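You operate a simulated robot arm through the tools that you are given. There is no shell and no other tool.

You are at the controls of a simulated robot arm. One attempt, no reset.

JOB
Clear the open printer's plate and wipe it clean.
Fine: switch off first, slide the bed well forward, the spacer into the dark parts tray, teal cloth back where it lay. What is to be rubbed or washed off counts as gone when no trace of it is left.

Only the result counts: the job must be done as asked and must still hold three seconds after the hand-in. Knocking over, shifting, dropping, spilling or breaking anything else fails it. Flat cloth is picked up by pressing the open fingertips on it (5 to 10 N) and closing them slowly along it; thin cloth reads only 2 to 8 mm in the jaws.

ROBOT AND FRAMES
A 7-joint arm with a two-finger parallel gripper, fixed in place. Base frame: the origin is at the foot of the arm, x ahead of it, y to its left, z up; the work surface is at about z = 895. Lengths are in mm, angles in degrees, forces in N, time in s.
Its first joint turns from -132.0 to 132.0 degrees. Payload 3.91 kg.
The TCP is the grasp point between the finger pads, 30 mm short of the fingertips. In the tool frame z runs along the fingers and y along their closing line. Largest opening 110 mm; finger width 20, thickness 10; the body of the gripper, 48 by 112 mm, starts 55 mm behind the TCP.
Orientation is told as [roll, pitch, yaw] about the base's x, y, z axes, in that order, counted from this pose: with the fingers straight down and closing along the base's y, the tool's x points along the base's -x, its y along +y and its z along -z.

CONTROLS
- The arm moves only by the tool servo_tool. Its argument "targets" is text: rows parted by semicolons, each of 7 numbers parted by spaces: the shift along the tool's x, y, z in mm, then the turn, a rotation vector about the tool's x, y, z in degrees, then the closure in counts, from 0 (fully open) to 255 (shut). In form: x y z wx wy wz claw; .... A call has 1 to 20 rows; each row shifts and turns the commanded pose from where the row before left it, along the tool's axes as they then stand. Rows are played at 5 a second. More than 50 mm and 8.6 degrees between two rows, or a gripper value outside its range, and nothing of the call is played. A pose out of reach is approached as far as the arm can. The call stops where the force on the tool passes 40 N (or 10 N more than at its start, if that is more) or the arm is blocked; 0.2 s more then pass. Each finger travels about 108 mm/s and halts on what it meets, pressing with about 34 N; the grip force reading is that of the motor and also rises with nothing between the fingers. The clock runs only during rows and for 0.2 s after the last one: add rows that do not move to give the fingers time. It gives the time, the measured TCP pose, the force on the tool (base axes), the opening and the grip force at its end, in the units of the frame above (readings bear some noise), with the torque about the TCP (base axes, N m) and any sound that the robot's microphone picked up.
- Cameras (640 x 400 px; columns grow to the right, rows downward): "scene" is fixed at [399, -497.8, 1696.4]; the picture's right is [0.99, -0.17, 0.00], its down [-0.11, -0.63, -0.77] and it looks along [0.13, 0.76, -0.63] (base axes); focal length 351 px, centre (320, 200). "wrist" rides on the gripper at [72, 17, -103] in the tool frame; the picture's right is [-0.23, 0.97, 0.00], its down [-0.76, -0.18, -0.62] and it looks along [-0.61, -0.14, 0.78] (tool axes); focal length 222 px, centre (320, 200). There is no depth. A picture from a camera that has moved, and an enlarged one, comes with that camera's place and axes in the base frame and with its lens.
- capture(camera): a new picture of that camera. The clock stands still meanwhile.
- zoom(camera, box): a new picture of the part [left, top, right, bottom] of that camera's present view, enlarged. The clock stands still meanwhile.
- sign_off(): hands the job in; it is judged then, once.

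Places have to be worked out from the pictures, the camera data and where the tool is seen. Open the gripper and draw the arm clear of the work before you hand the job in, unless the task says otherwise.

The tools are called by a JSON object that holds its "op" and its "data". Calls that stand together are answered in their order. servo_tool: Moves the arm, as the interface text tells. Its arguments: {"type":"object","properties":{"targets":{"type":"string"}},"required":["targets"]} The other tools are called the same way: capture (camera) takes a picture; zoom (camera, box) takes an enlarged picture of a part of a camera's view; sign_off () hands the job in.

At the start:

```text
time_s: 0.0
tcp_pos: [271.4, 671.6, 1210.9]
tcp_rot: [0.1, 0.0, 0.0]
force: [0.3, -0.1, 0.8]
moment: [0.01, 0.02, 0.0]
finger_gap: 109.8
grasp_force: 0.0
```

scene: 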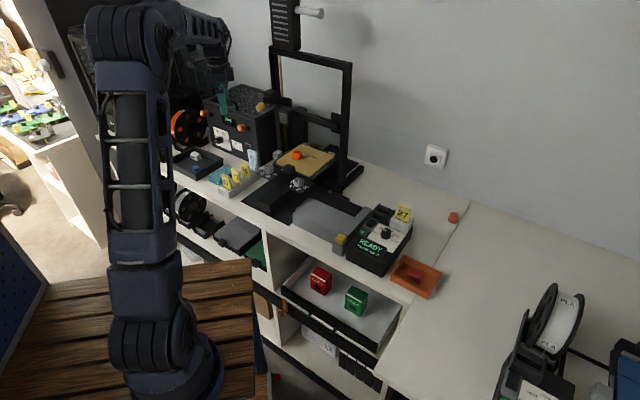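
wrist: 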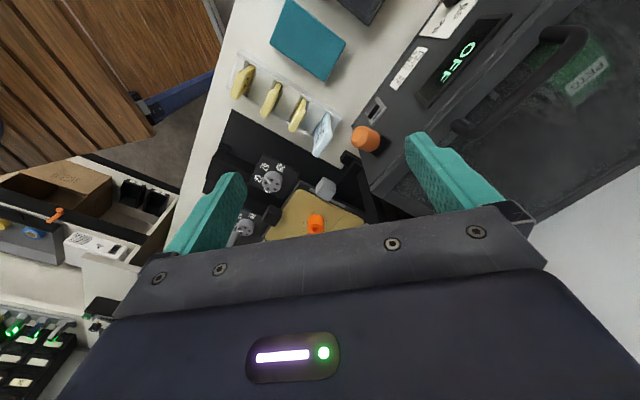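

I start by looking closely at the scene: the printers, the tray, the cloth and the controls.

{"op": "zoom", "data": {"camera": "scene", "box": [160, 60, 420, 222]}}

{"op": "zoom", "data": {"camera": "scene", "box": [240, 140, 480, 290]}}

{"op": "zoom", "data": {"camera": "wrist", "box": [200, 0, 520, 200]}}

{"op": "zoom", "data": {"camera": "wrist", "box": [160, 100, 420, 262]}}

```text
2.46 times, centred on (290, 141) of scene
camera zoom: at [399.0, -497.8, 1696.4], right [0.99, -0.17, 0.0], down [-0.11, -0.63, -0.77], along [0.13, 0.76, -0.63], focal length 863 px, centre (394, 345)
```

zoom: 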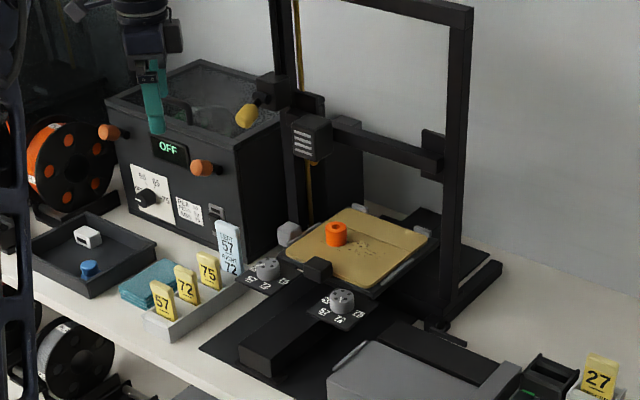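

```text
2.67 times, centred on (360, 215) of scene
camera zoom: at [399.0, -497.8, 1696.4], right [0.99, -0.17, 0.0], down [-0.11, -0.63, -0.77], along [0.13, 0.76, -0.63], focal length 935 px, centre (213, 160)
```

zoom: 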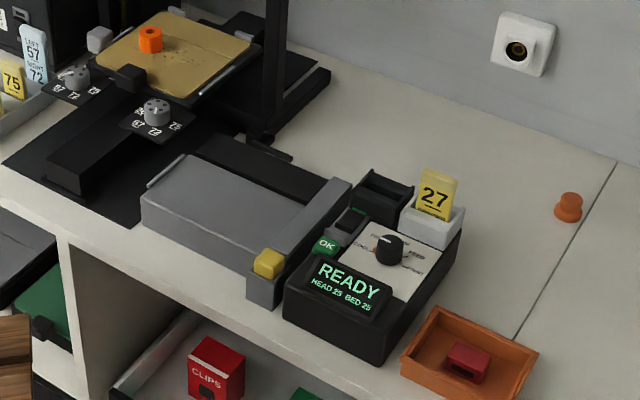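

```text
2.00 times, centred on (360, 100) of wrist
camera zoom: at [199.0, 688.7, 1313.4], right [0.23, 0.97, 0.0], down [0.76, -0.18, 0.62], along [0.61, -0.14, -0.78], focal length 444 px, centre (240, 400)
```

zoom: 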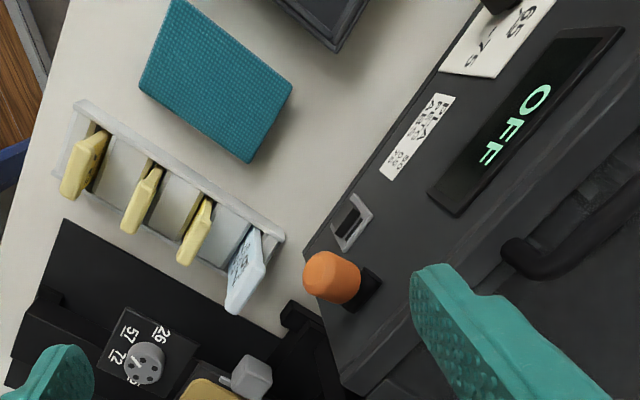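

```text
2.46 times, centred on (290, 181) of wrist
camera zoom: at [199.0, 688.7, 1313.4], right [0.23, 0.97, 0.0], down [0.76, -0.18, 0.62], along [0.61, -0.14, -0.78], focal length 547 px, centre (394, 247)
```

zoom: 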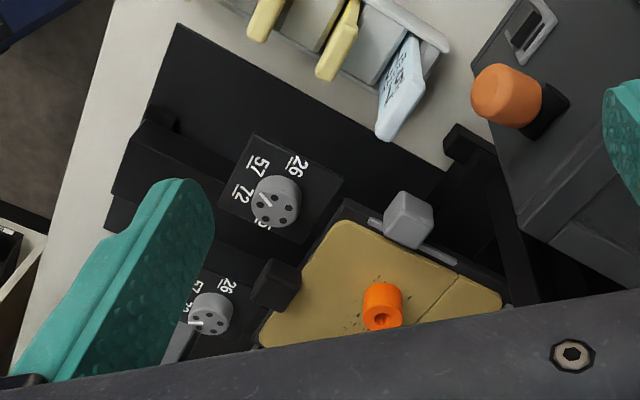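

I zoom in further on the control box, the dials and the plate to read the labels.

{"op": "zoom", "data": {"camera": "scene", "box": [340, 195, 420, 245]}}

{"op": "zoom", "data": {"camera": "scene", "box": [340, 230, 420, 280]}}

{"op": "zoom", "data": {"camera": "scene", "box": [255, 135, 345, 191]}}

{"op": "zoom", "data": {"camera": "scene", "box": [165, 120, 265, 182]}}

{"op": "zoom", "data": {"camera": "scene", "box": [230, 170, 350, 245]}}

{"op": "zoom", "data": {"camera": "scene", "box": [260, 0, 360, 62]}}

```text
8.00 times, centred on (380, 220) of scene
camera zoom: at [399.0, -497.8, 1696.4], right [0.99, -0.17, 0.0], down [-0.11, -0.63, -0.77], along [0.13, 0.76, -0.63], focal length 2804 px, centre (-160, 40)
```

zoom: 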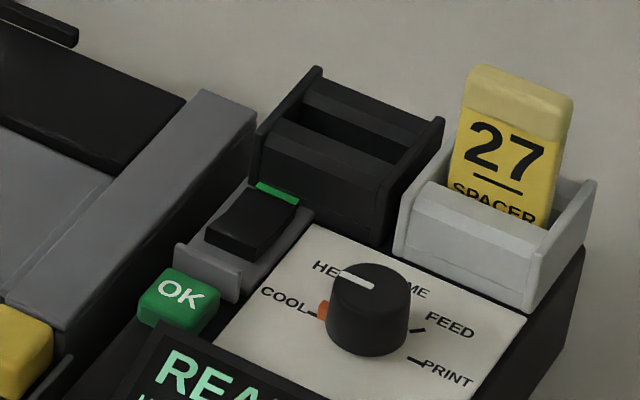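

```text
8.00 times, centred on (380, 255) of scene
camera zoom: at [399.0, -497.8, 1696.4], right [0.99, -0.17, 0.0], down [-0.11, -0.63, -0.77], along [0.13, 0.76, -0.63], focal length 2804 px, centre (-160, -240)
```

zoom: 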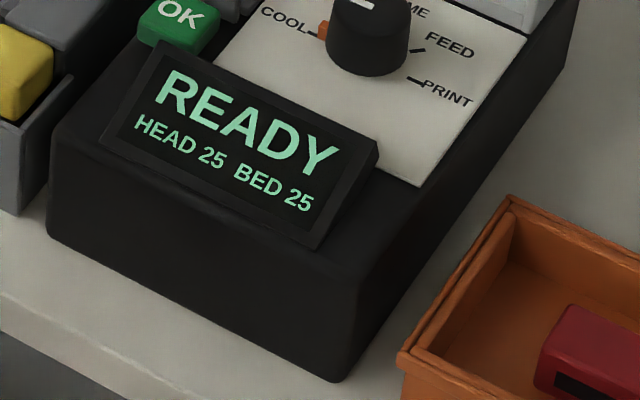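

```text
7.11 times, centred on (300, 163) of scene
camera zoom: at [399.0, -497.8, 1696.4], right [0.99, -0.17, 0.0], down [-0.11, -0.63, -0.77], along [0.13, 0.76, -0.63], focal length 2493 px, centre (462, 463)
```

zoom: 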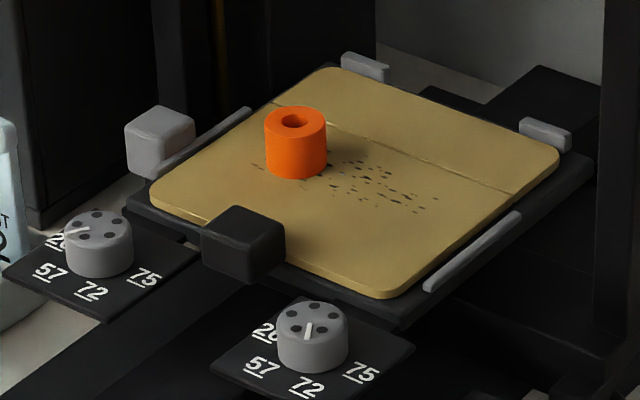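

```text
6.40 times, centred on (215, 151) of scene
camera zoom: at [399.0, -497.8, 1696.4], right [0.99, -0.17, 0.0], down [-0.11, -0.63, -0.77], along [0.13, 0.76, -0.63], focal length 2244 px, centre (992, 514)
```

zoom: 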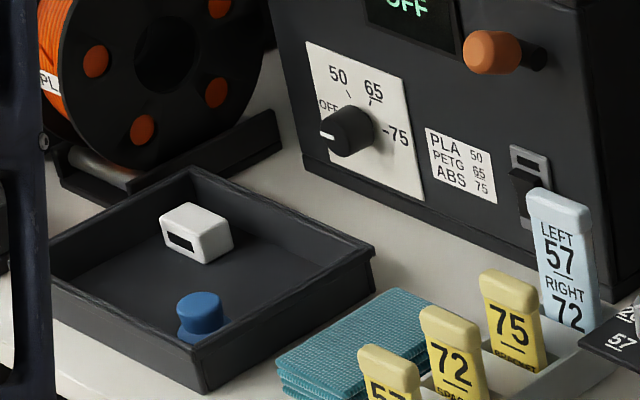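

```text
5.33 times, centred on (290, 208) of scene
camera zoom: at [399.0, -497.8, 1696.4], right [0.99, -0.17, 0.0], down [-0.11, -0.63, -0.77], along [0.13, 0.76, -0.63], focal length 1870 px, centre (480, 160)
```

zoom: 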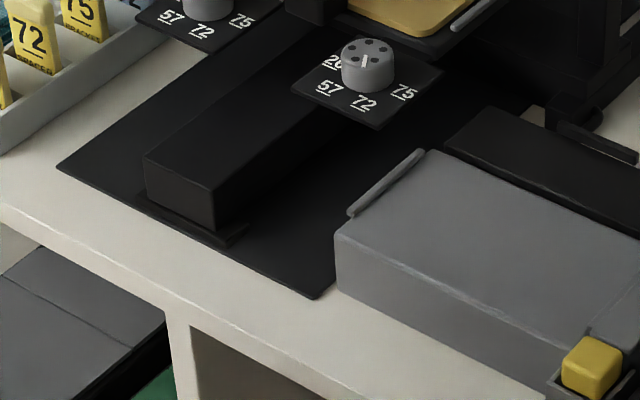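

```text
6.40 times, centred on (310, 31) of scene
camera zoom: at [399.0, -497.8, 1696.4], right [0.99, -0.17, 0.0], down [-0.11, -0.63, -0.77], along [0.13, 0.76, -0.63], focal length 2244 px, centre (384, 1282)
```

zoom: 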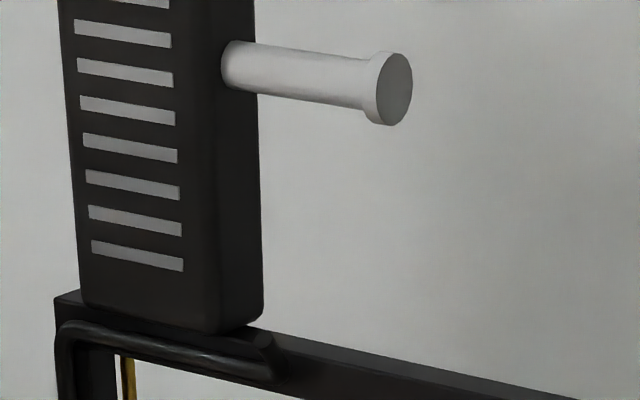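

The open-frame printer sits on a roughly 46° line from the base, with its plate centred near (530, 593) and z about 985. The control box, with rocker, OK button and dial, is to its right. I move inward and turn the tool to face the printer for a better wrist view.

{"op": "servo_tool", "data": {"targets": "-21.5 -35.3 -6.7 0 0 0 0; -21.5 -35.3 -6.7 0 0 0 0; -21.5 -35.3 -6.7 0 0 0 0; -21.5 -35.3 -6.7 0 0 0 0; -21.5 -35.3 -6.7 0 0 0 0; -21.5 -35.3 -6.7 0 0 0 0; 0 0 0 0 0 -7.7 0; 0 0 0 0 0 -7.7 0; 0 0 0 0 0 -7.7 0; 0 0 0 0 0 -7.7 0; 0 0 0 0 0 -7.7 0; 0 0 0 0 0 -7.5 0; 0 0 0 0 0 0 0"}}

{"op": "capture", "data": {"camera": "wrist"}}

{"op": "capture", "data": {"camera": "scene"}}

```text
time_s: 2.8
tcp_pos: [401.2, 461.7, 1251.2]
tcp_rot: [-0.1, 0.0, 46.1]
force: [-0.1, -0.6, -0.5]
moment: [0.01, -0.01, 0.0]
finger_gap: 110.1
grasp_force: 0.1
```

```text
taken
camera wrist: at [338.8, 419.6, 1353.9], right [-0.54, 0.84, 0.0], down [0.66, 0.43, 0.62], along [0.52, 0.34, -0.78], focal length 222 px, centre (320, 200)
```

wrist: 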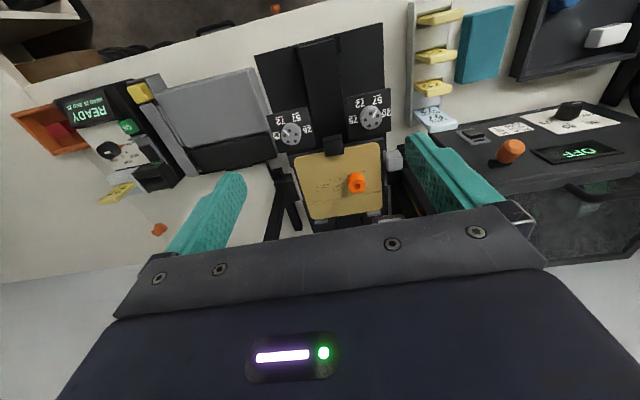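

```text
taken
```

scene: 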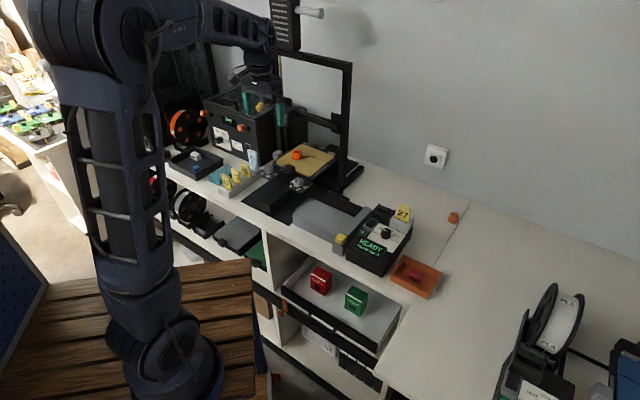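

This is a clear view of the whole bench from above. I zoom in on the parts that matter.

{"op": "zoom", "data": {"camera": "wrist", "box": [240, 100, 420, 220]}}

{"op": "zoom", "data": {"camera": "wrist", "box": [50, 70, 210, 210]}}

{"op": "zoom", "data": {"camera": "wrist", "box": [400, 0, 640, 140]}}

{"op": "zoom", "data": {"camera": "wrist", "box": [140, 10, 420, 160]}}

```text
3.33 times, centred on (330, 160) of wrist
camera zoom: at [338.8, 419.6, 1353.9], right [-0.54, 0.84, 0.0], down [0.66, 0.43, 0.62], along [0.52, 0.34, -0.78], focal length 740 px, centre (287, 333)
```

zoom: 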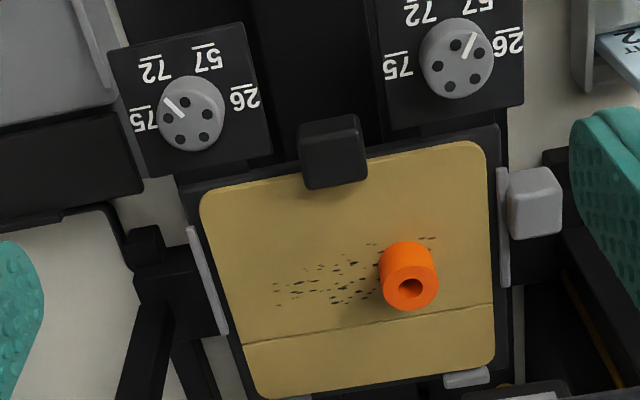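

```text
2.86 times, centred on (130, 140) of wrist
camera zoom: at [338.8, 419.6, 1353.9], right [-0.54, 0.84, 0.0], down [0.66, 0.43, 0.62], along [0.52, 0.34, -0.78], focal length 635 px, centre (863, 371)
```

zoom: 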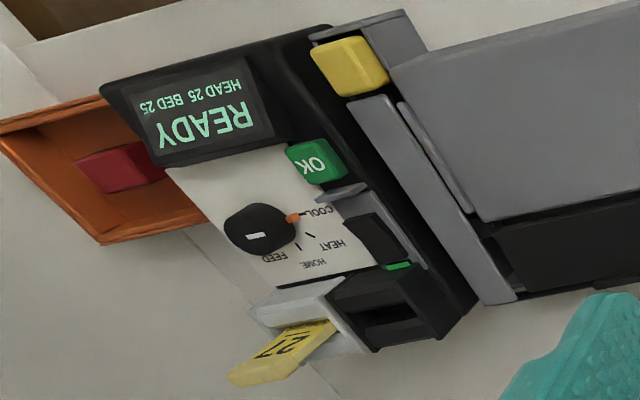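

```text
2.67 times, centred on (520, 70) of wrist
camera zoom: at [338.8, 419.6, 1353.9], right [-0.54, 0.84, 0.0], down [0.66, 0.43, 0.62], along [0.52, 0.34, -0.78], focal length 592 px, centre (-213, 547)
```

zoom: 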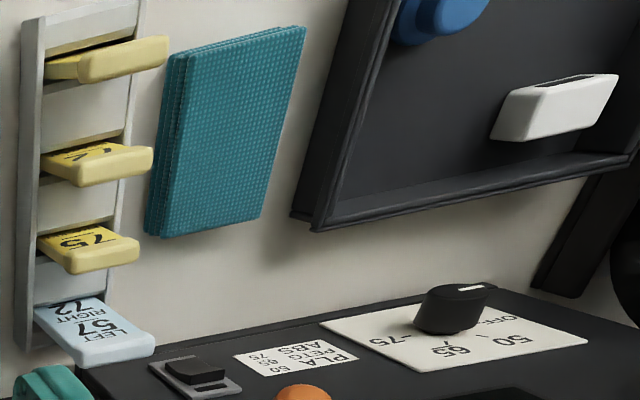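

```text
2.29 times, centred on (280, 85) of wrist
camera zoom: at [338.8, 419.6, 1353.9], right [-0.54, 0.84, 0.0], down [0.66, 0.43, 0.62], along [0.52, 0.34, -0.78], focal length 508 px, centre (411, 463)
```

zoom: 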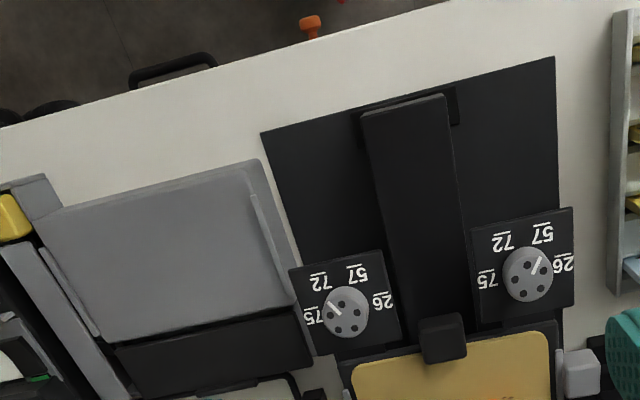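

The residue is a band of dark specks across the plate, partly next to the spacer. The rocker switch with the green strip on the READY control box comes out near (688, 248, 957). I move over it for a close look before pressing anything.

{"op": "servo_tool", "data": {"targets": "-2.5 -42.6 12 0 0 0 0; -2.5 -42.6 12 0 0 0 0; -2.5 -42.6 12 0 0 0 0; -2.5 -42.6 12 0 0 0 0; -2.5 -42.6 12 0 0 0 0; -2.5 -42.6 12 0 0 0 0; -2.5 -42.6 12 0 0 0 0; -2.5 -42.6 12 0 0 0 0; 0 0 0 0 0 7.7 0; 0 0 0 0 0 7.7 0; 0 0 0 0 0 7.7 0; 0 0 0 0 0 7.7 0; 0 0 0 0 0 7.7 0; 0 0 0 0 0 7.6 0; 0 0 0 0 0 0 255; 0 0 0 0 0 0 255; 0 0 0 0 0 0 255; 0 0 0 0 0 0 255"}}

{"op": "capture", "data": {"camera": "wrist"}}

{"op": "capture", "data": {"camera": "scene"}}

```text
time_s: 6.6
tcp_pos: [660.7, 237.0, 1155.0]
tcp_rot: [0.0, 0.0, -0.1]
force: [0.7, -0.4, 0.8]
moment: [0.03, 0.01, 0.01]
finger_gap: 0.0
grasp_force: 33.9
```

```text
taken
camera wrist: at [586.9, 254.7, 1257.5], right [0.23, 0.97, 0.0], down [0.76, -0.18, 0.62], along [0.61, -0.14, -0.78], focal length 222 px, centre (320, 200)
```

wrist: 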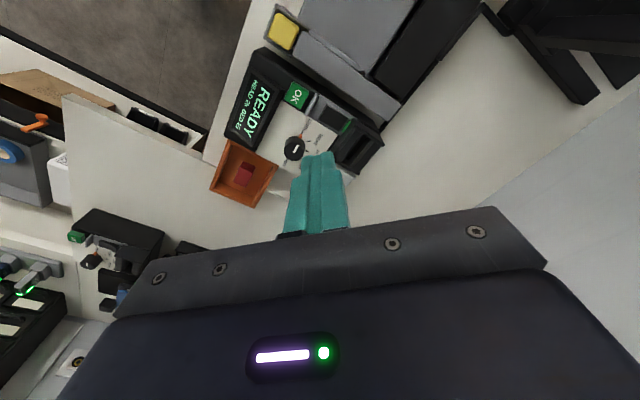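

```text
taken
```

scene: 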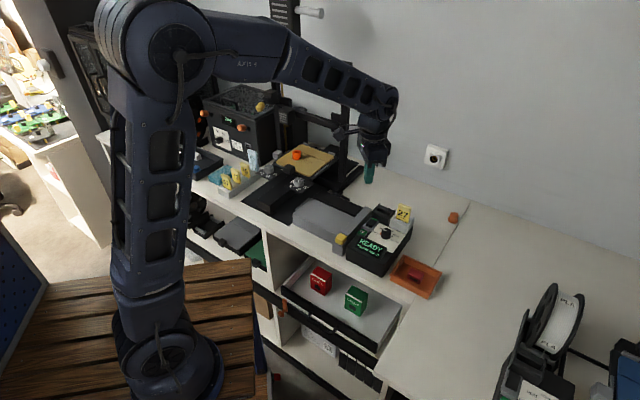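

The closed fingertips point down near the box. I zoom in on the rocker from this view.

{"op": "zoom", "data": {"camera": "wrist", "box": [270, 70, 400, 180]}}

{"op": "zoom", "data": {"camera": "scene", "box": [355, 205, 395, 235]}}

```text
3.64 times, centred on (335, 125) of wrist
camera zoom: at [586.9, 254.7, 1257.5], right [0.23, 0.97, 0.0], down [0.76, -0.18, 0.62], along [0.61, -0.14, -0.78], focal length 808 px, centre (266, 473)
```

zoom: 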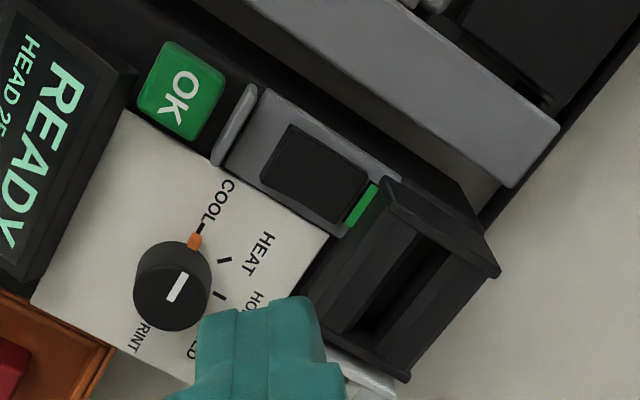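

```text
13.33 times, centred on (375, 220) of scene
camera zoom: at [399.0, -497.8, 1696.4], right [0.99, -0.17, 0.0], down [-0.11, -0.63, -0.77], along [0.13, 0.76, -0.63], focal length 4674 px, centre (-413, -67)
```

zoom: 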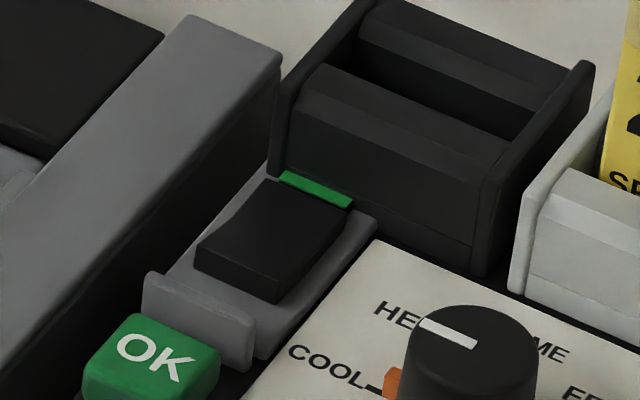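

The rocker's far end, beside the green ON mark, is pressed in, and its near end beside the lip stands up near (682, 245, 960). I line the closed fingertips up over that near end, turned 45° to match the box, and stop short of it to check.

{"op": "servo_tool", "data": {"targets": "0 0 0 0 0 -7.5 255; 0 0 0 0 0 -7.5 255; 0 0 0 0 0 -7.5 255; 0 0 0 0 0 -7.5 255; 0 0 0 0 0 -7.5 255; 0 0 0 0 0 -7.6 255; -21.1 -9.8 0 0 0 0 255; 0 0 35 0 0 0 255; 0 0 35 0 0 0 255; 0 0 35 0 0 0 255; 0 0 25 0 0 0 255; 0 0 0 0 0 0 255"}}

{"op": "capture", "data": {"camera": "wrist"}}

{"op": "zoom", "data": {"camera": "scene", "box": [340, 180, 420, 240]}}

```text
time_s: 9.2
tcp_pos: [683.9, 245.9, 1023.5]
tcp_rot: [-0.1, 0.0, 45.1]
force: [0.0, 0.4, 0.7]
moment: [0.03, 0.03, 0.03]
finger_gap: 0.2
grasp_force: 33.9
```

```text
taken
camera wrist: at [620.6, 206.7, 1126.2], right [-0.53, 0.85, 0.0], down [0.66, 0.41, 0.62], along [0.53, 0.33, -0.78], focal length 222 px, centre (320, 200)
```

wrist: 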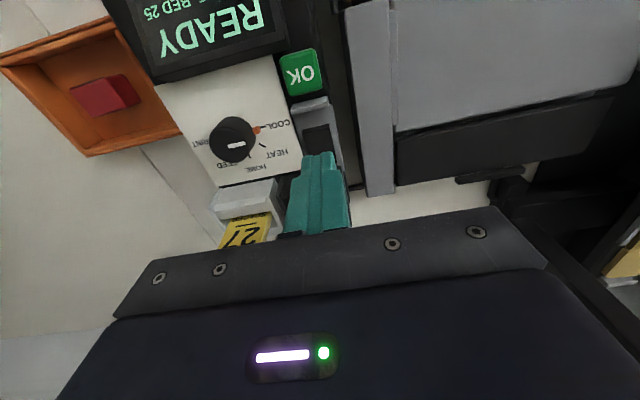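

```text
6.67 times, centred on (380, 210) of scene
camera zoom: at [399.0, -497.8, 1696.4], right [0.99, -0.17, 0.0], down [-0.11, -0.63, -0.77], along [0.13, 0.76, -0.63], focal length 2337 px, centre (-80, 133)
```

zoom: 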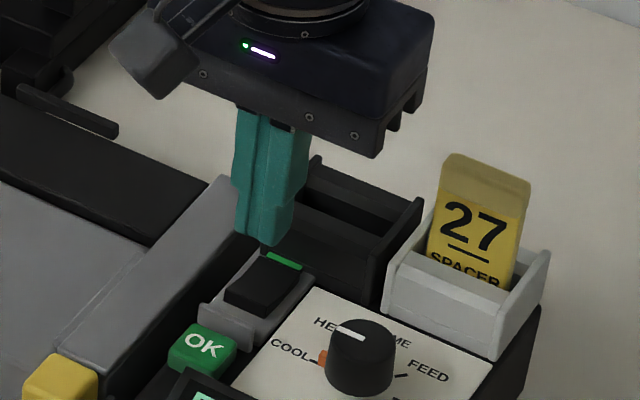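

The tips are over the middle of the rocker, so I shift 5 mm towards its raised near end and press down in small steps.

{"op": "servo_tool", "data": {"targets": "5 0 0 0 0 0 255; 0 0 14 0 0 0 255; 0 0 12 0 0 0 255; 0 0 2 0 0 0 255; 0 0 2 0 0 0 255; 0 0 2 0 0 0 255; 0 0 1.5 0 0 0 255; 0 0 1.5 0 0 0 255"}}

{"op": "zoom", "data": {"camera": "scene", "box": [340, 195, 420, 255]}}

```text
time_s: 11.0
tcp_pos: [679.7, 243.5, 990.6]
tcp_rot: [0.0, -0.1, 45.1]
force: [-4.7, -4.4, 13.1]
moment: [-0.04, 0.03, 0.01]
finger_gap: 0.3
grasp_force: 33.5
heard: click
```

```text
6.67 times, centred on (380, 225) of scene
camera zoom: at [399.0, -497.8, 1696.4], right [0.99, -0.17, 0.0], down [-0.11, -0.63, -0.77], along [0.13, 0.76, -0.63], focal length 2337 px, centre (-80, 33)
```

zoom: 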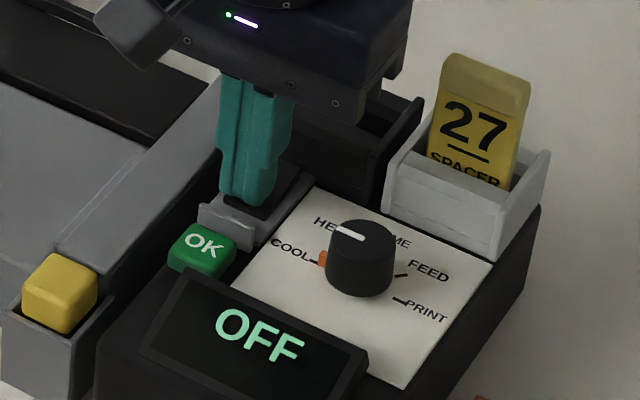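

The display reads OFF and a click was heard. I back straight up and then move to a view above the front of the printer bed, with the jaws partly open.

{"op": "servo_tool", "data": {"targets": "0 0 -15 0 0 0 255; 0 0 -40 0 0 0 255; 0 0 -45 0 0 0 255; 0 0 -45 0 0 0 255; 0 0 -25 0 0 0 255; 4.4 43.3 0 0 0 0 255; 4.4 43.3 0 0 0 0 255; 4.4 43.3 0 0 0 0 255; 4.4 43.3 0 0 0 0 116; 4.4 43.3 0 0 0 0 116; 4.4 43.3 0 0 0 0 116; 4.4 43.3 0 0 0 0 116; 4.4 43.3 0 0 0 0 116; 0 0 0 0 0 0 116; 0 0 0 0 0 0 116"}}

{"op": "capture", "data": {"camera": "wrist"}}

{"op": "zoom", "data": {"camera": "scene", "box": [230, 110, 390, 210]}}

{"op": "zoom", "data": {"camera": "scene", "box": [340, 195, 420, 245]}}

```text
time_s: 14.2
tcp_pos: [409.3, 464.1, 1162.3]
tcp_rot: [0.0, 0.0, 45.0]
force: [0.1, 0.5, -0.3]
moment: [-0.01, -0.01, -0.01]
finger_gap: 60.2
grasp_force: 0.1
```

```text
taken
camera wrist: at [345.7, 424.4, 1265.2], right [-0.53, 0.85, 0.0], down [0.66, 0.41, 0.62], along [0.53, 0.33, -0.78], focal length 222 px, centre (320, 200)
```

wrist: 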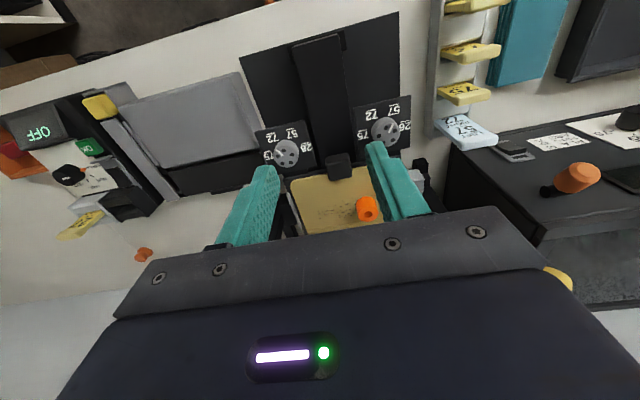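

```text
4.00 times, centred on (310, 160) of scene
camera zoom: at [399.0, -497.8, 1696.4], right [0.99, -0.17, 0.0], down [-0.11, -0.63, -0.77], along [0.13, 0.76, -0.63], focal length 1402 px, centre (360, 360)
```

zoom: 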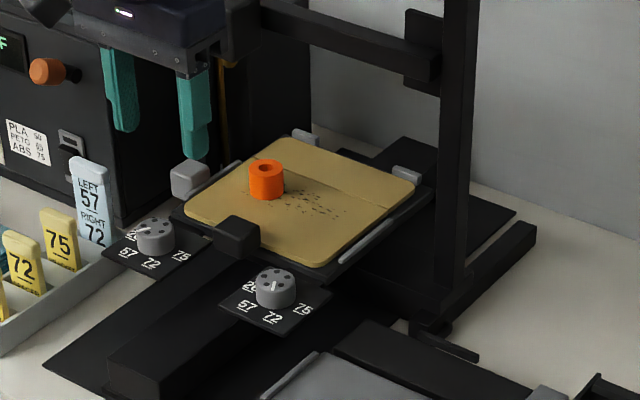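

```text
8.00 times, centred on (380, 220) of scene
camera zoom: at [399.0, -497.8, 1696.4], right [0.99, -0.17, 0.0], down [-0.11, -0.63, -0.77], along [0.13, 0.76, -0.63], focal length 2804 px, centre (-160, 40)
```

zoom: 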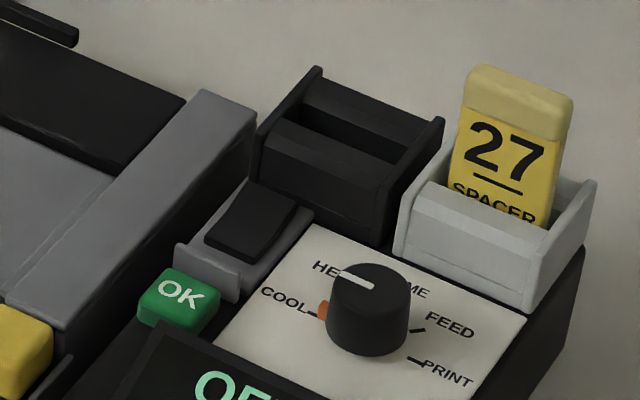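

Power stays OFF. Now I zoom in on the front handle of the bed and the knobs from here.

{"op": "zoom", "data": {"camera": "wrist", "box": [250, 90, 440, 230]}}

{"op": "zoom", "data": {"camera": "scene", "box": [255, 145, 325, 190]}}

```text
2.86 times, centred on (345, 160) of wrist
camera zoom: at [345.7, 424.4, 1265.2], right [-0.53, 0.85, 0.0], down [0.66, 0.41, 0.62], along [0.53, 0.33, -0.78], focal length 635 px, centre (249, 314)
```

zoom: 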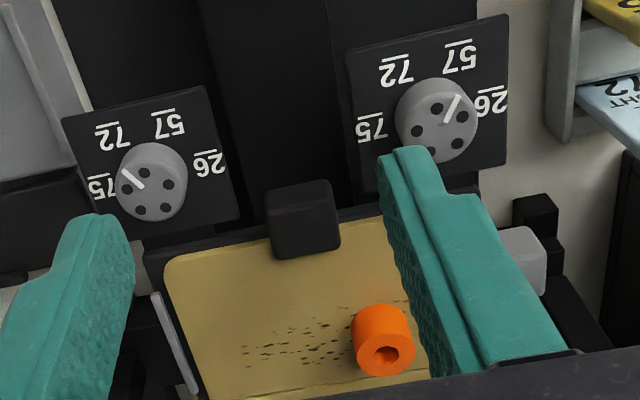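

```text
8.89 times, centred on (290, 168) of scene
camera zoom: at [399.0, -497.8, 1696.4], right [0.99, -0.17, 0.0], down [-0.11, -0.63, -0.77], along [0.13, 0.76, -0.63], focal length 3116 px, centre (587, 489)
```

zoom: 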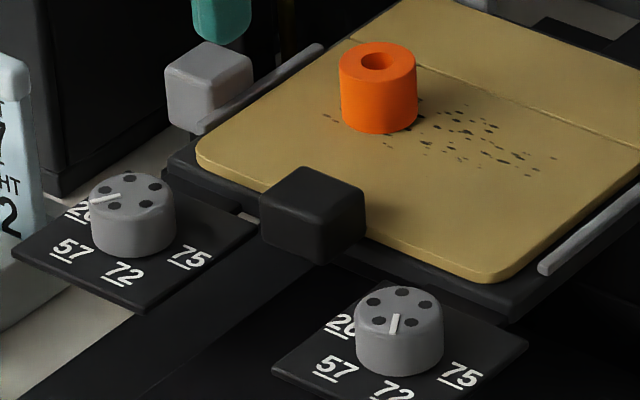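

I need the handle's exact shape, so I zoom right in on it.

{"op": "zoom", "data": {"camera": "wrist", "box": [315, 135, 375, 175]}}

{"op": "zoom", "data": {"camera": "scene", "box": [278, 158, 302, 174]}}

```text
10.00 times, centred on (345, 155) of wrist
camera zoom: at [345.7, 424.4, 1265.2], right [-0.53, 0.85, 0.0], down [0.66, 0.41, 0.62], along [0.53, 0.33, -0.78], focal length 2221 px, centre (70, 650)
```

zoom: 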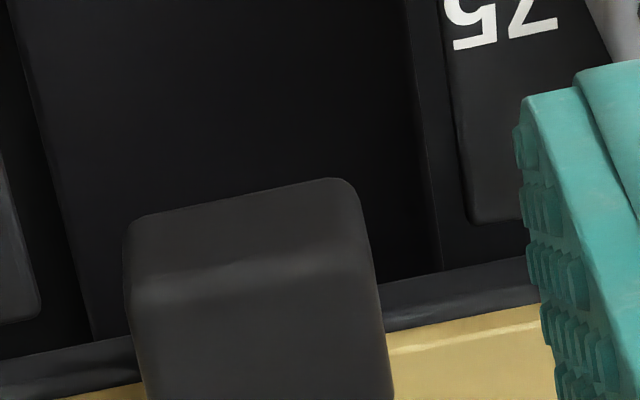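

```text
16.00 times, centred on (290, 166) of scene
camera zoom: at [399.0, -497.8, 1696.4], right [0.99, -0.17, 0.0], down [-0.11, -0.63, -0.77], along [0.13, 0.76, -0.63], focal length 5609 px, centre (800, 744)
```

zoom: 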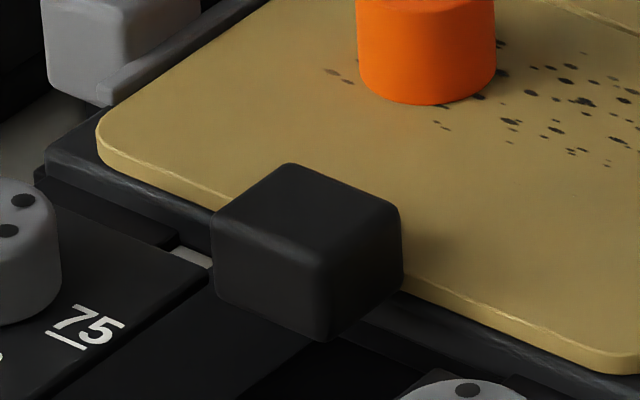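

The handle block spans about 32 mm across at around (460 to 480, 525 to 545), with its top near z 996. I move above its front half and descend partway with a 60 mm opening to check alignment.

{"op": "servo_tool", "data": {"targets": "-40 4 0 0 0 0 116; -39.9 4.1 0 0 0 0 116; 0 0 40 0 0 0 116; 0 0 40 0 0 0 116; 0 0 30 0 0 0 116; 0 0 10 0 0 0 116; 0 0 0 0 0 0 116"}}

{"op": "capture", "data": {"camera": "wrist"}}

{"op": "zoom", "data": {"camera": "scene", "box": [240, 110, 340, 190]}}

```text
time_s: 15.8
tcp_pos: [460.4, 524.7, 1037.5]
tcp_rot: [0.0, 0.0, 45.0]
force: [0.2, 0.4, 0.2]
moment: [-0.03, 0.0, 0.01]
finger_gap: 59.9
grasp_force: 0.0
```

```text
taken
camera wrist: at [396.6, 487.2, 1141.1], right [-0.53, 0.85, 0.0], down [0.66, 0.41, 0.62], along [0.53, 0.33, -0.78], focal length 222 px, centre (320, 200)
```

wrist: 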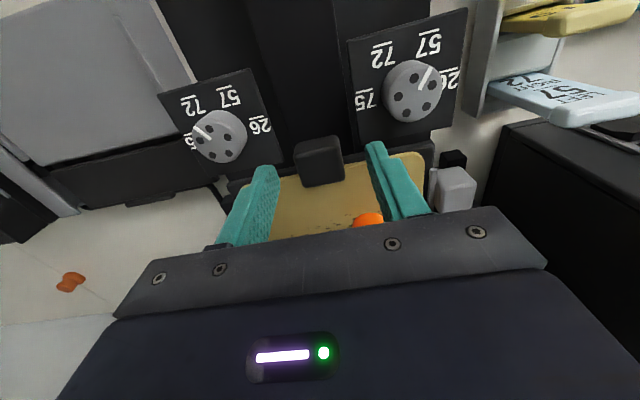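

```text
5.00 times, centred on (290, 150) of scene
camera zoom: at [399.0, -497.8, 1696.4], right [0.99, -0.17, 0.0], down [-0.11, -0.63, -0.77], along [0.13, 0.76, -0.63], focal length 1753 px, centre (470, 450)
```

zoom: 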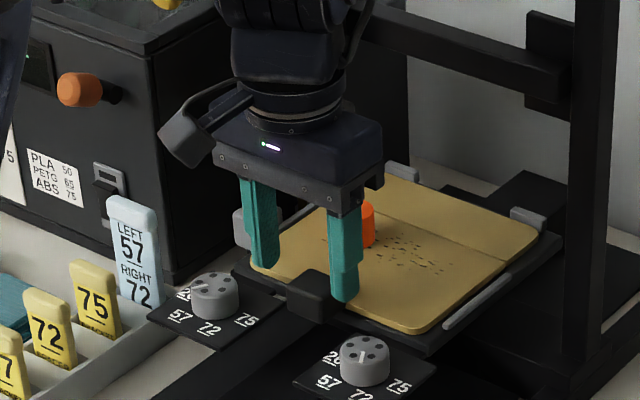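

The handle sits centred between the fingers, about 12 mm below the tips. I go down to about z 985 at the tips and close on it.

{"op": "servo_tool", "data": {"targets": "-2.5 0 10 0 0 0 116; 0 0 8 0 0 0 116; 0 0 4.5 0 0 0 116; 0 0 0 0 0 0 116; 0 0 0 0 0 0 150; 0 0 0 0 0 0 190; 0 0 0 0 0 0 230; 0 0 0 0 0 0 230; 0 0 0 0 0 0 230"}}

{"op": "capture", "data": {"camera": "wrist"}}

{"op": "zoom", "data": {"camera": "scene", "box": [240, 110, 340, 190]}}

```text
time_s: 17.8
tcp_pos: [461.3, 525.3, 1018.0]
tcp_rot: [0.0, 0.1, 45.0]
force: [7.5, -9.3, 0.4]
moment: [-0.26, -0.18, -0.48]
finger_gap: 33.2
grasp_force: 33.7
```

```text
taken
camera wrist: at [397.4, 486.7, 1119.9], right [-0.53, 0.85, 0.0], down [0.66, 0.41, 0.62], along [0.53, 0.33, -0.78], focal length 222 px, centre (320, 200)
```

wrist: 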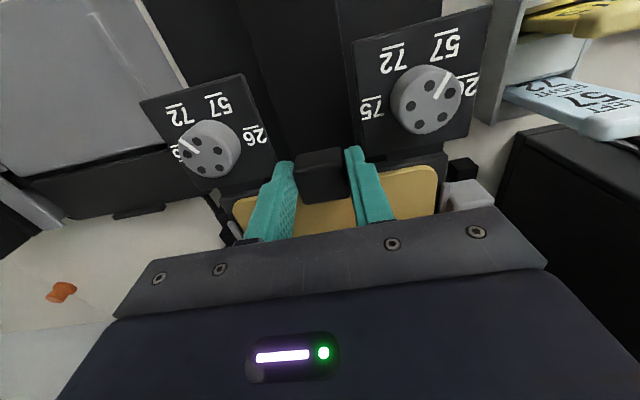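

```text
5.00 times, centred on (290, 150) of scene
camera zoom: at [399.0, -497.8, 1696.4], right [0.99, -0.17, 0.0], down [-0.11, -0.63, -0.77], along [0.13, 0.76, -0.63], focal length 1753 px, centre (470, 450)
```

zoom: 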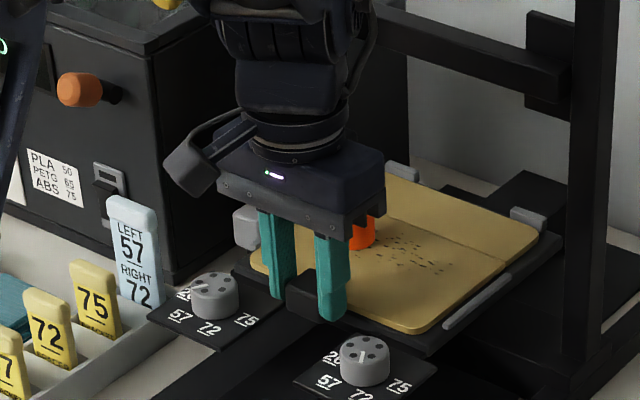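

The handle is gripped with a gap of 33 mm. There is a sideways load of about 12 N, so I nudge 1.2 mm to relieve it and begin pulling the bed gently towards the front.

{"op": "servo_tool", "data": {"targets": "0 -1.2 0 0 0 0 230; 0 0 0 0 0 0 230; 3 0 0 0 0 0 230; 5 0 0 0 0 0 230; 6 0 0 0 0 0 230; 6 0 0 0 0 0 230; 0 0 0 0 0 0 230"}}

{"op": "zoom", "data": {"camera": "scene", "box": [240, 110, 340, 190]}}

```text
time_s: 19.4
tcp_pos: [447.5, 511.0, 1016.0]
tcp_rot: [0.0, 0.0, 44.9]
force: [4.5, -4.2, 8.8]
moment: [0.36, -0.59, -0.12]
finger_gap: 33.3
grasp_force: 34.2
```

```text
5.00 times, centred on (290, 150) of scene
camera zoom: at [399.0, -497.8, 1696.4], right [0.99, -0.17, 0.0], down [-0.11, -0.63, -0.77], along [0.13, 0.76, -0.63], focal length 1753 px, centre (470, 450)
```

zoom: 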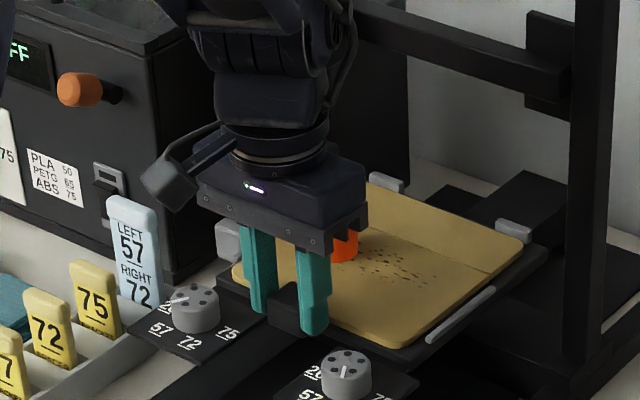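

The bed moves freely with its knobs, and the spacer rides along steadily. I keep pulling forward.

{"op": "servo_tool", "data": {"targets": "7 0 0 0 0 0 230; 9 0 0 0 0 0 230; 10 0 0 0 0 0 230; 10 0 0 0 0 0 230; 10 0 0 0 0 0 230; 10 0 0 0 0 0 230; 9 0 0 0 0 0 230; 6 0 0 0 0 0 230; 0 0 0 0 0 0 230"}}

{"op": "zoom", "data": {"camera": "scene", "box": [210, 110, 350, 220]}}

{"op": "capture", "data": {"camera": "wrist"}}

```text
time_s: 21.4
tcp_pos: [396.1, 461.8, 1019.6]
tcp_rot: [-0.1, 0.0, 45.0]
force: [0.1, -0.1, 1.1]
moment: [-0.11, 0.08, -0.01]
finger_gap: 33.3
grasp_force: 34.0
```

```text
3.64 times, centred on (280, 165) of scene
camera zoom: at [399.0, -497.8, 1696.4], right [0.99, -0.17, 0.0], down [-0.11, -0.63, -0.77], along [0.13, 0.76, -0.63], focal length 1275 px, centre (466, 327)
```

zoom: 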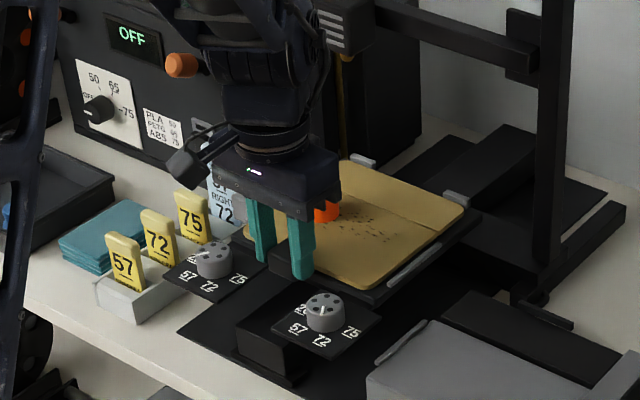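

```text
taken
camera wrist: at [333.1, 421.8, 1120.9], right [-0.53, 0.85, 0.0], down [0.66, 0.41, 0.62], along [0.53, 0.33, -0.78], focal length 222 px, centre (320, 200)
```

wrist: 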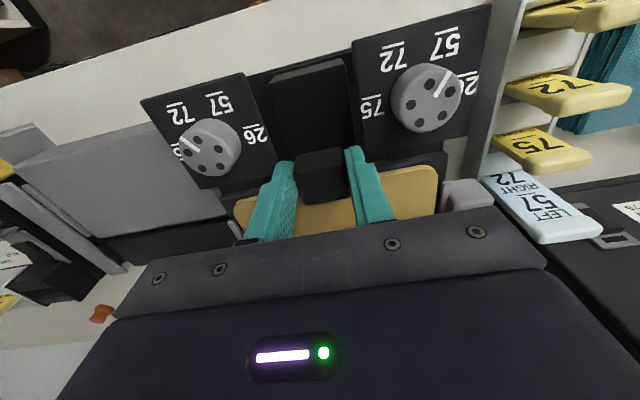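

About 91 mm so far without resistance. I pull about 45 mm more and watch for the end stop.

{"op": "servo_tool", "data": {"targets": "6 0 0 0 0 0 230; 8 0 0 0 0 0 230; 8 0 0 0 0 0 230; 8 0 0 0 0 0 230; 7 0 0 0 0 0 230; 5 0 0 0 0 0 230; 3 0 0 0 0 0 230; 0 0 0 0 0 0 230"}}

{"op": "zoom", "data": {"camera": "scene", "box": [210, 110, 350, 220]}}

{"op": "capture", "data": {"camera": "wrist"}}

```text
time_s: 23.2
tcp_pos: [366.0, 428.3, 1017.3]
tcp_rot: [-0.1, -0.1, 44.9]
force: [19.5, 15.6, 4.5]
moment: [0.57, -0.67, -0.02]
finger_gap: 33.7
grasp_force: 34.0
```

```text
3.64 times, centred on (280, 165) of scene
camera zoom: at [399.0, -497.8, 1696.4], right [0.99, -0.17, 0.0], down [-0.11, -0.63, -0.77], along [0.13, 0.76, -0.63], focal length 1275 px, centre (466, 327)
```

zoom: 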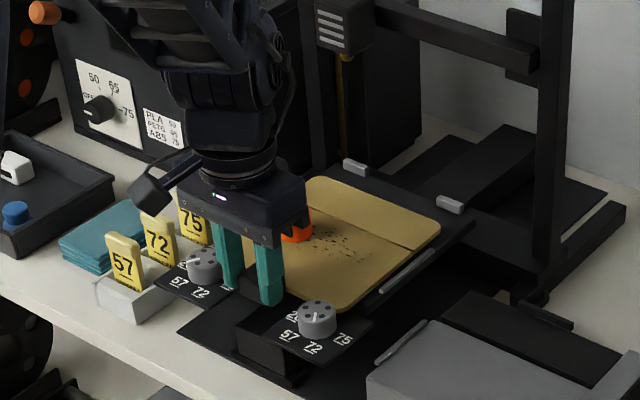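

```text
taken
camera wrist: at [302.5, 389.3, 1119.8], right [-0.53, 0.85, 0.0], down [0.66, 0.41, 0.62], along [0.53, 0.33, -0.78], focal length 222 px, centre (320, 200)
```

wrist: 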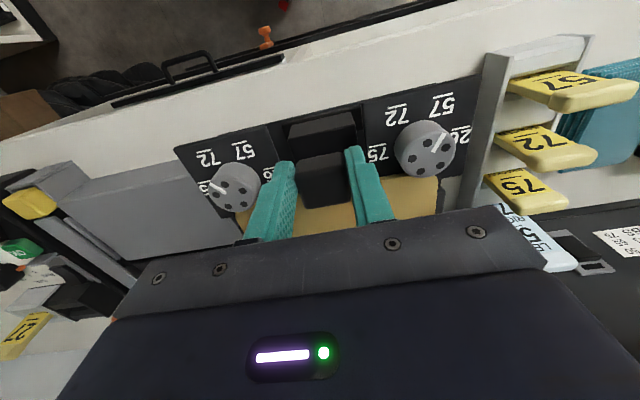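

The readings show 25 N of resistance, and in the picture the gold plate seems to have shifted forward relative to the bed's rear clips. I look closely before doing anything else.

{"op": "zoom", "data": {"camera": "scene", "box": [255, 135, 345, 195]}}

{"op": "zoom", "data": {"camera": "wrist", "box": [170, 80, 490, 280]}}

```text
6.67 times, centred on (300, 165) of scene
camera zoom: at [399.0, -497.8, 1696.4], right [0.99, -0.17, 0.0], down [-0.11, -0.63, -0.77], along [0.13, 0.76, -0.63], focal length 2337 px, centre (453, 433)
```

zoom: 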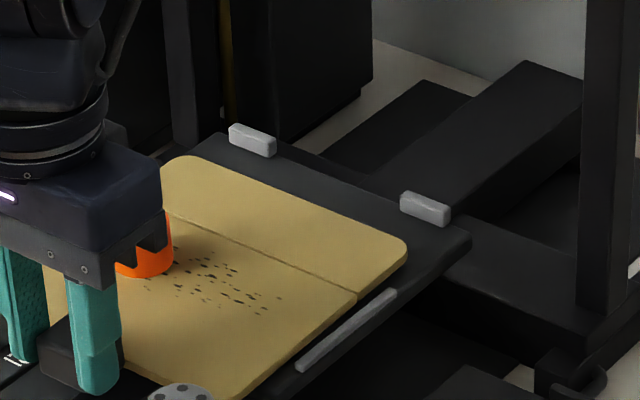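

```text
2.00 times, centred on (330, 180) of wrist
camera zoom: at [302.5, 389.3, 1119.8], right [-0.53, 0.85, 0.0], down [0.66, 0.41, 0.62], along [0.53, 0.33, -0.78], focal length 444 px, centre (300, 240)
```

zoom: 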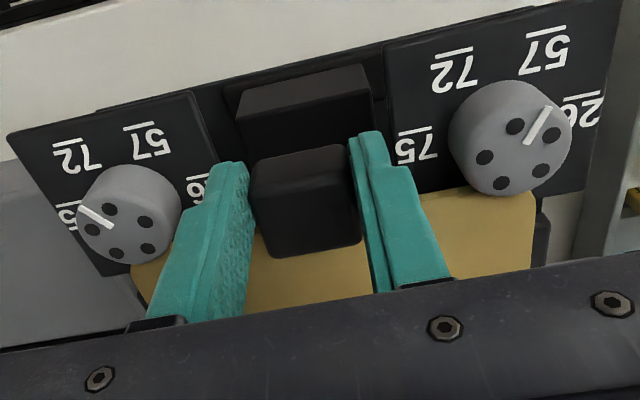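

The gold plate has slid about 25 mm forward on the bed after the bed reached its end stop, so the black tab belongs to the plate and not the bed. I push it back slowly by a few mm to see whether the plate slides on the bed or the bed moves with it.

{"op": "servo_tool", "data": {"targets": "-2 0 0 0 0 0 230; -2 0 0 0 0 0 230; -2 0 0 0 0 0 230; -2 0 0 0 0 0 230; 0 0 0 0 0 0 230"}}

{"op": "zoom", "data": {"camera": "scene", "box": [255, 135, 345, 195]}}

{"op": "zoom", "data": {"camera": "wrist", "box": [170, 80, 490, 280]}}

```text
time_s: 24.4
tcp_pos: [371.8, 435.4, 1017.4]
tcp_rot: [0.0, 0.0, 45.0]
force: [0.1, 0.1, 0.8]
moment: [-0.13, 0.11, -0.03]
finger_gap: 33.3
grasp_force: 34.3
```

```text
6.67 times, centred on (300, 165) of scene
camera zoom: at [399.0, -497.8, 1696.4], right [0.99, -0.17, 0.0], down [-0.11, -0.63, -0.77], along [0.13, 0.76, -0.63], focal length 2337 px, centre (453, 433)
```

zoom: 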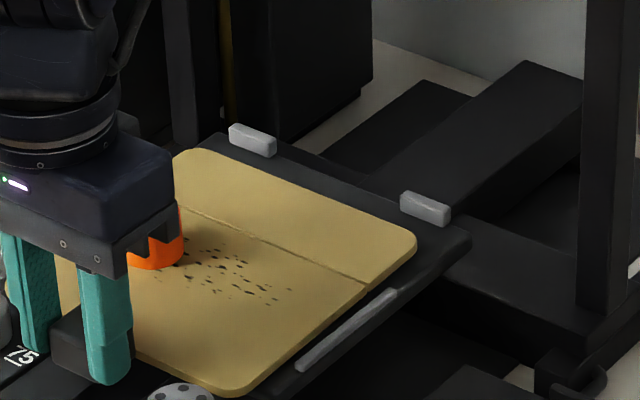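

```text
2.00 times, centred on (330, 180) of wrist
camera zoom: at [308.6, 395.7, 1120.4], right [-0.53, 0.85, 0.0], down [0.66, 0.41, 0.62], along [0.53, 0.33, -0.78], focal length 444 px, centre (300, 240)
```

zoom: 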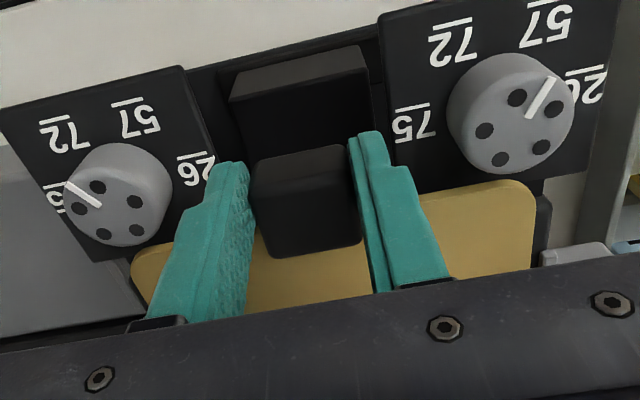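

The plate slides back freely on the bed while the bed stays put, with the rear clips unmoved. About 20 mm remains, so I keep pushing it back gently.

{"op": "servo_tool", "data": {"targets": "-2 0 0 0 0 0 230; -2 0 0 0 0 0 230; -2 0 0 0 0 0 230; -2 0 0 0 0 0 230; -2 0 0 0 0 0 230; -2 0 0 0 0 0 230; -2 0 0 0 0 0 230; 0 0 0 0 0 0 230"}}

{"op": "zoom", "data": {"camera": "scene", "box": [255, 135, 345, 195]}}

{"op": "zoom", "data": {"camera": "wrist", "box": [170, 80, 490, 280]}}

```text
time_s: 26.2
tcp_pos: [382.5, 444.4, 1017.3]
tcp_rot: [0.1, 0.0, 45.0]
force: [-2.8, -2.8, -3.7]
moment: [-0.3, 0.28, 0.0]
finger_gap: 33.3
grasp_force: 34.0
```

```text
6.67 times, centred on (300, 165) of scene
camera zoom: at [399.0, -497.8, 1696.4], right [0.99, -0.17, 0.0], down [-0.11, -0.63, -0.77], along [0.13, 0.76, -0.63], focal length 2337 px, centre (453, 433)
```

zoom: 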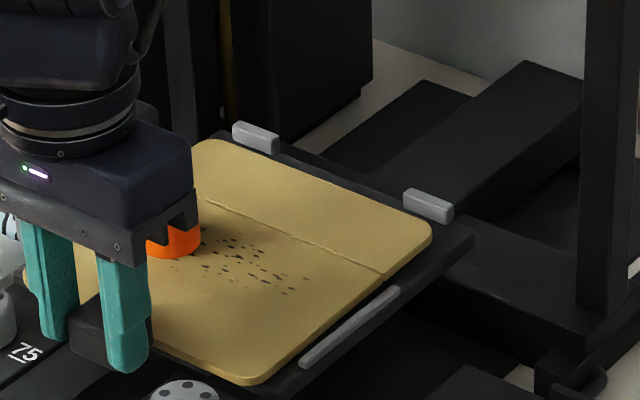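

```text
2.00 times, centred on (330, 180) of wrist
camera zoom: at [318.0, 404.4, 1120.0], right [-0.53, 0.85, 0.0], down [0.66, 0.41, 0.62], along [0.53, 0.33, -0.78], focal length 444 px, centre (300, 240)
```

zoom: 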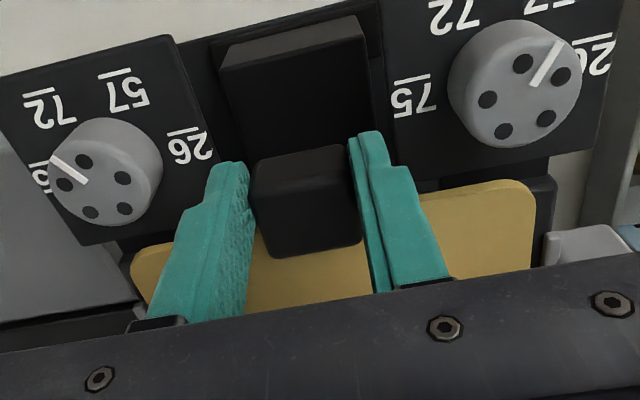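

The plate is nearly seated, with a black gap of about 8 to 10 mm left before the rear clips. I push a bit more.

{"op": "servo_tool", "data": {"targets": "-2 0 0 0 0 0 230; -2 0 0 0 0 0 230; -2 0 0 0 0 0 230; -2 0 0 0 0 0 230; 0 0 0 0 0 0 230"}}

{"op": "zoom", "data": {"camera": "scene", "box": [270, 135, 345, 185]}}

```text
time_s: 27.4
tcp_pos: [386.3, 450.3, 1018.1]
tcp_rot: [0.0, 0.0, 45.0]
force: [1.1, -0.1, -0.8]
moment: [-0.06, 0.09, 0.01]
finger_gap: 33.2
grasp_force: 34.1
```

```text
8.00 times, centred on (308, 160) of scene
camera zoom: at [399.0, -497.8, 1696.4], right [0.99, -0.17, 0.0], down [-0.11, -0.63, -0.77], along [0.13, 0.76, -0.63], focal length 2804 px, centre (420, 520)
```

zoom: 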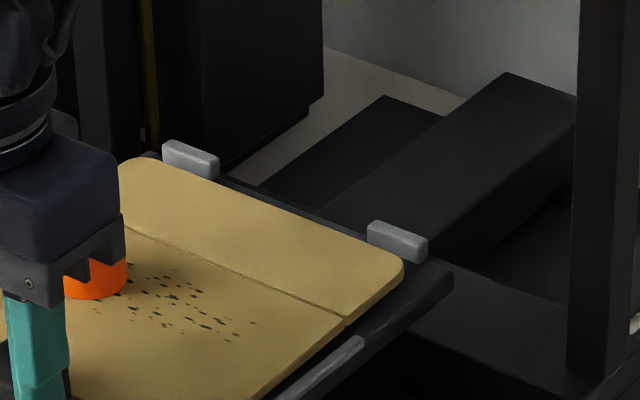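

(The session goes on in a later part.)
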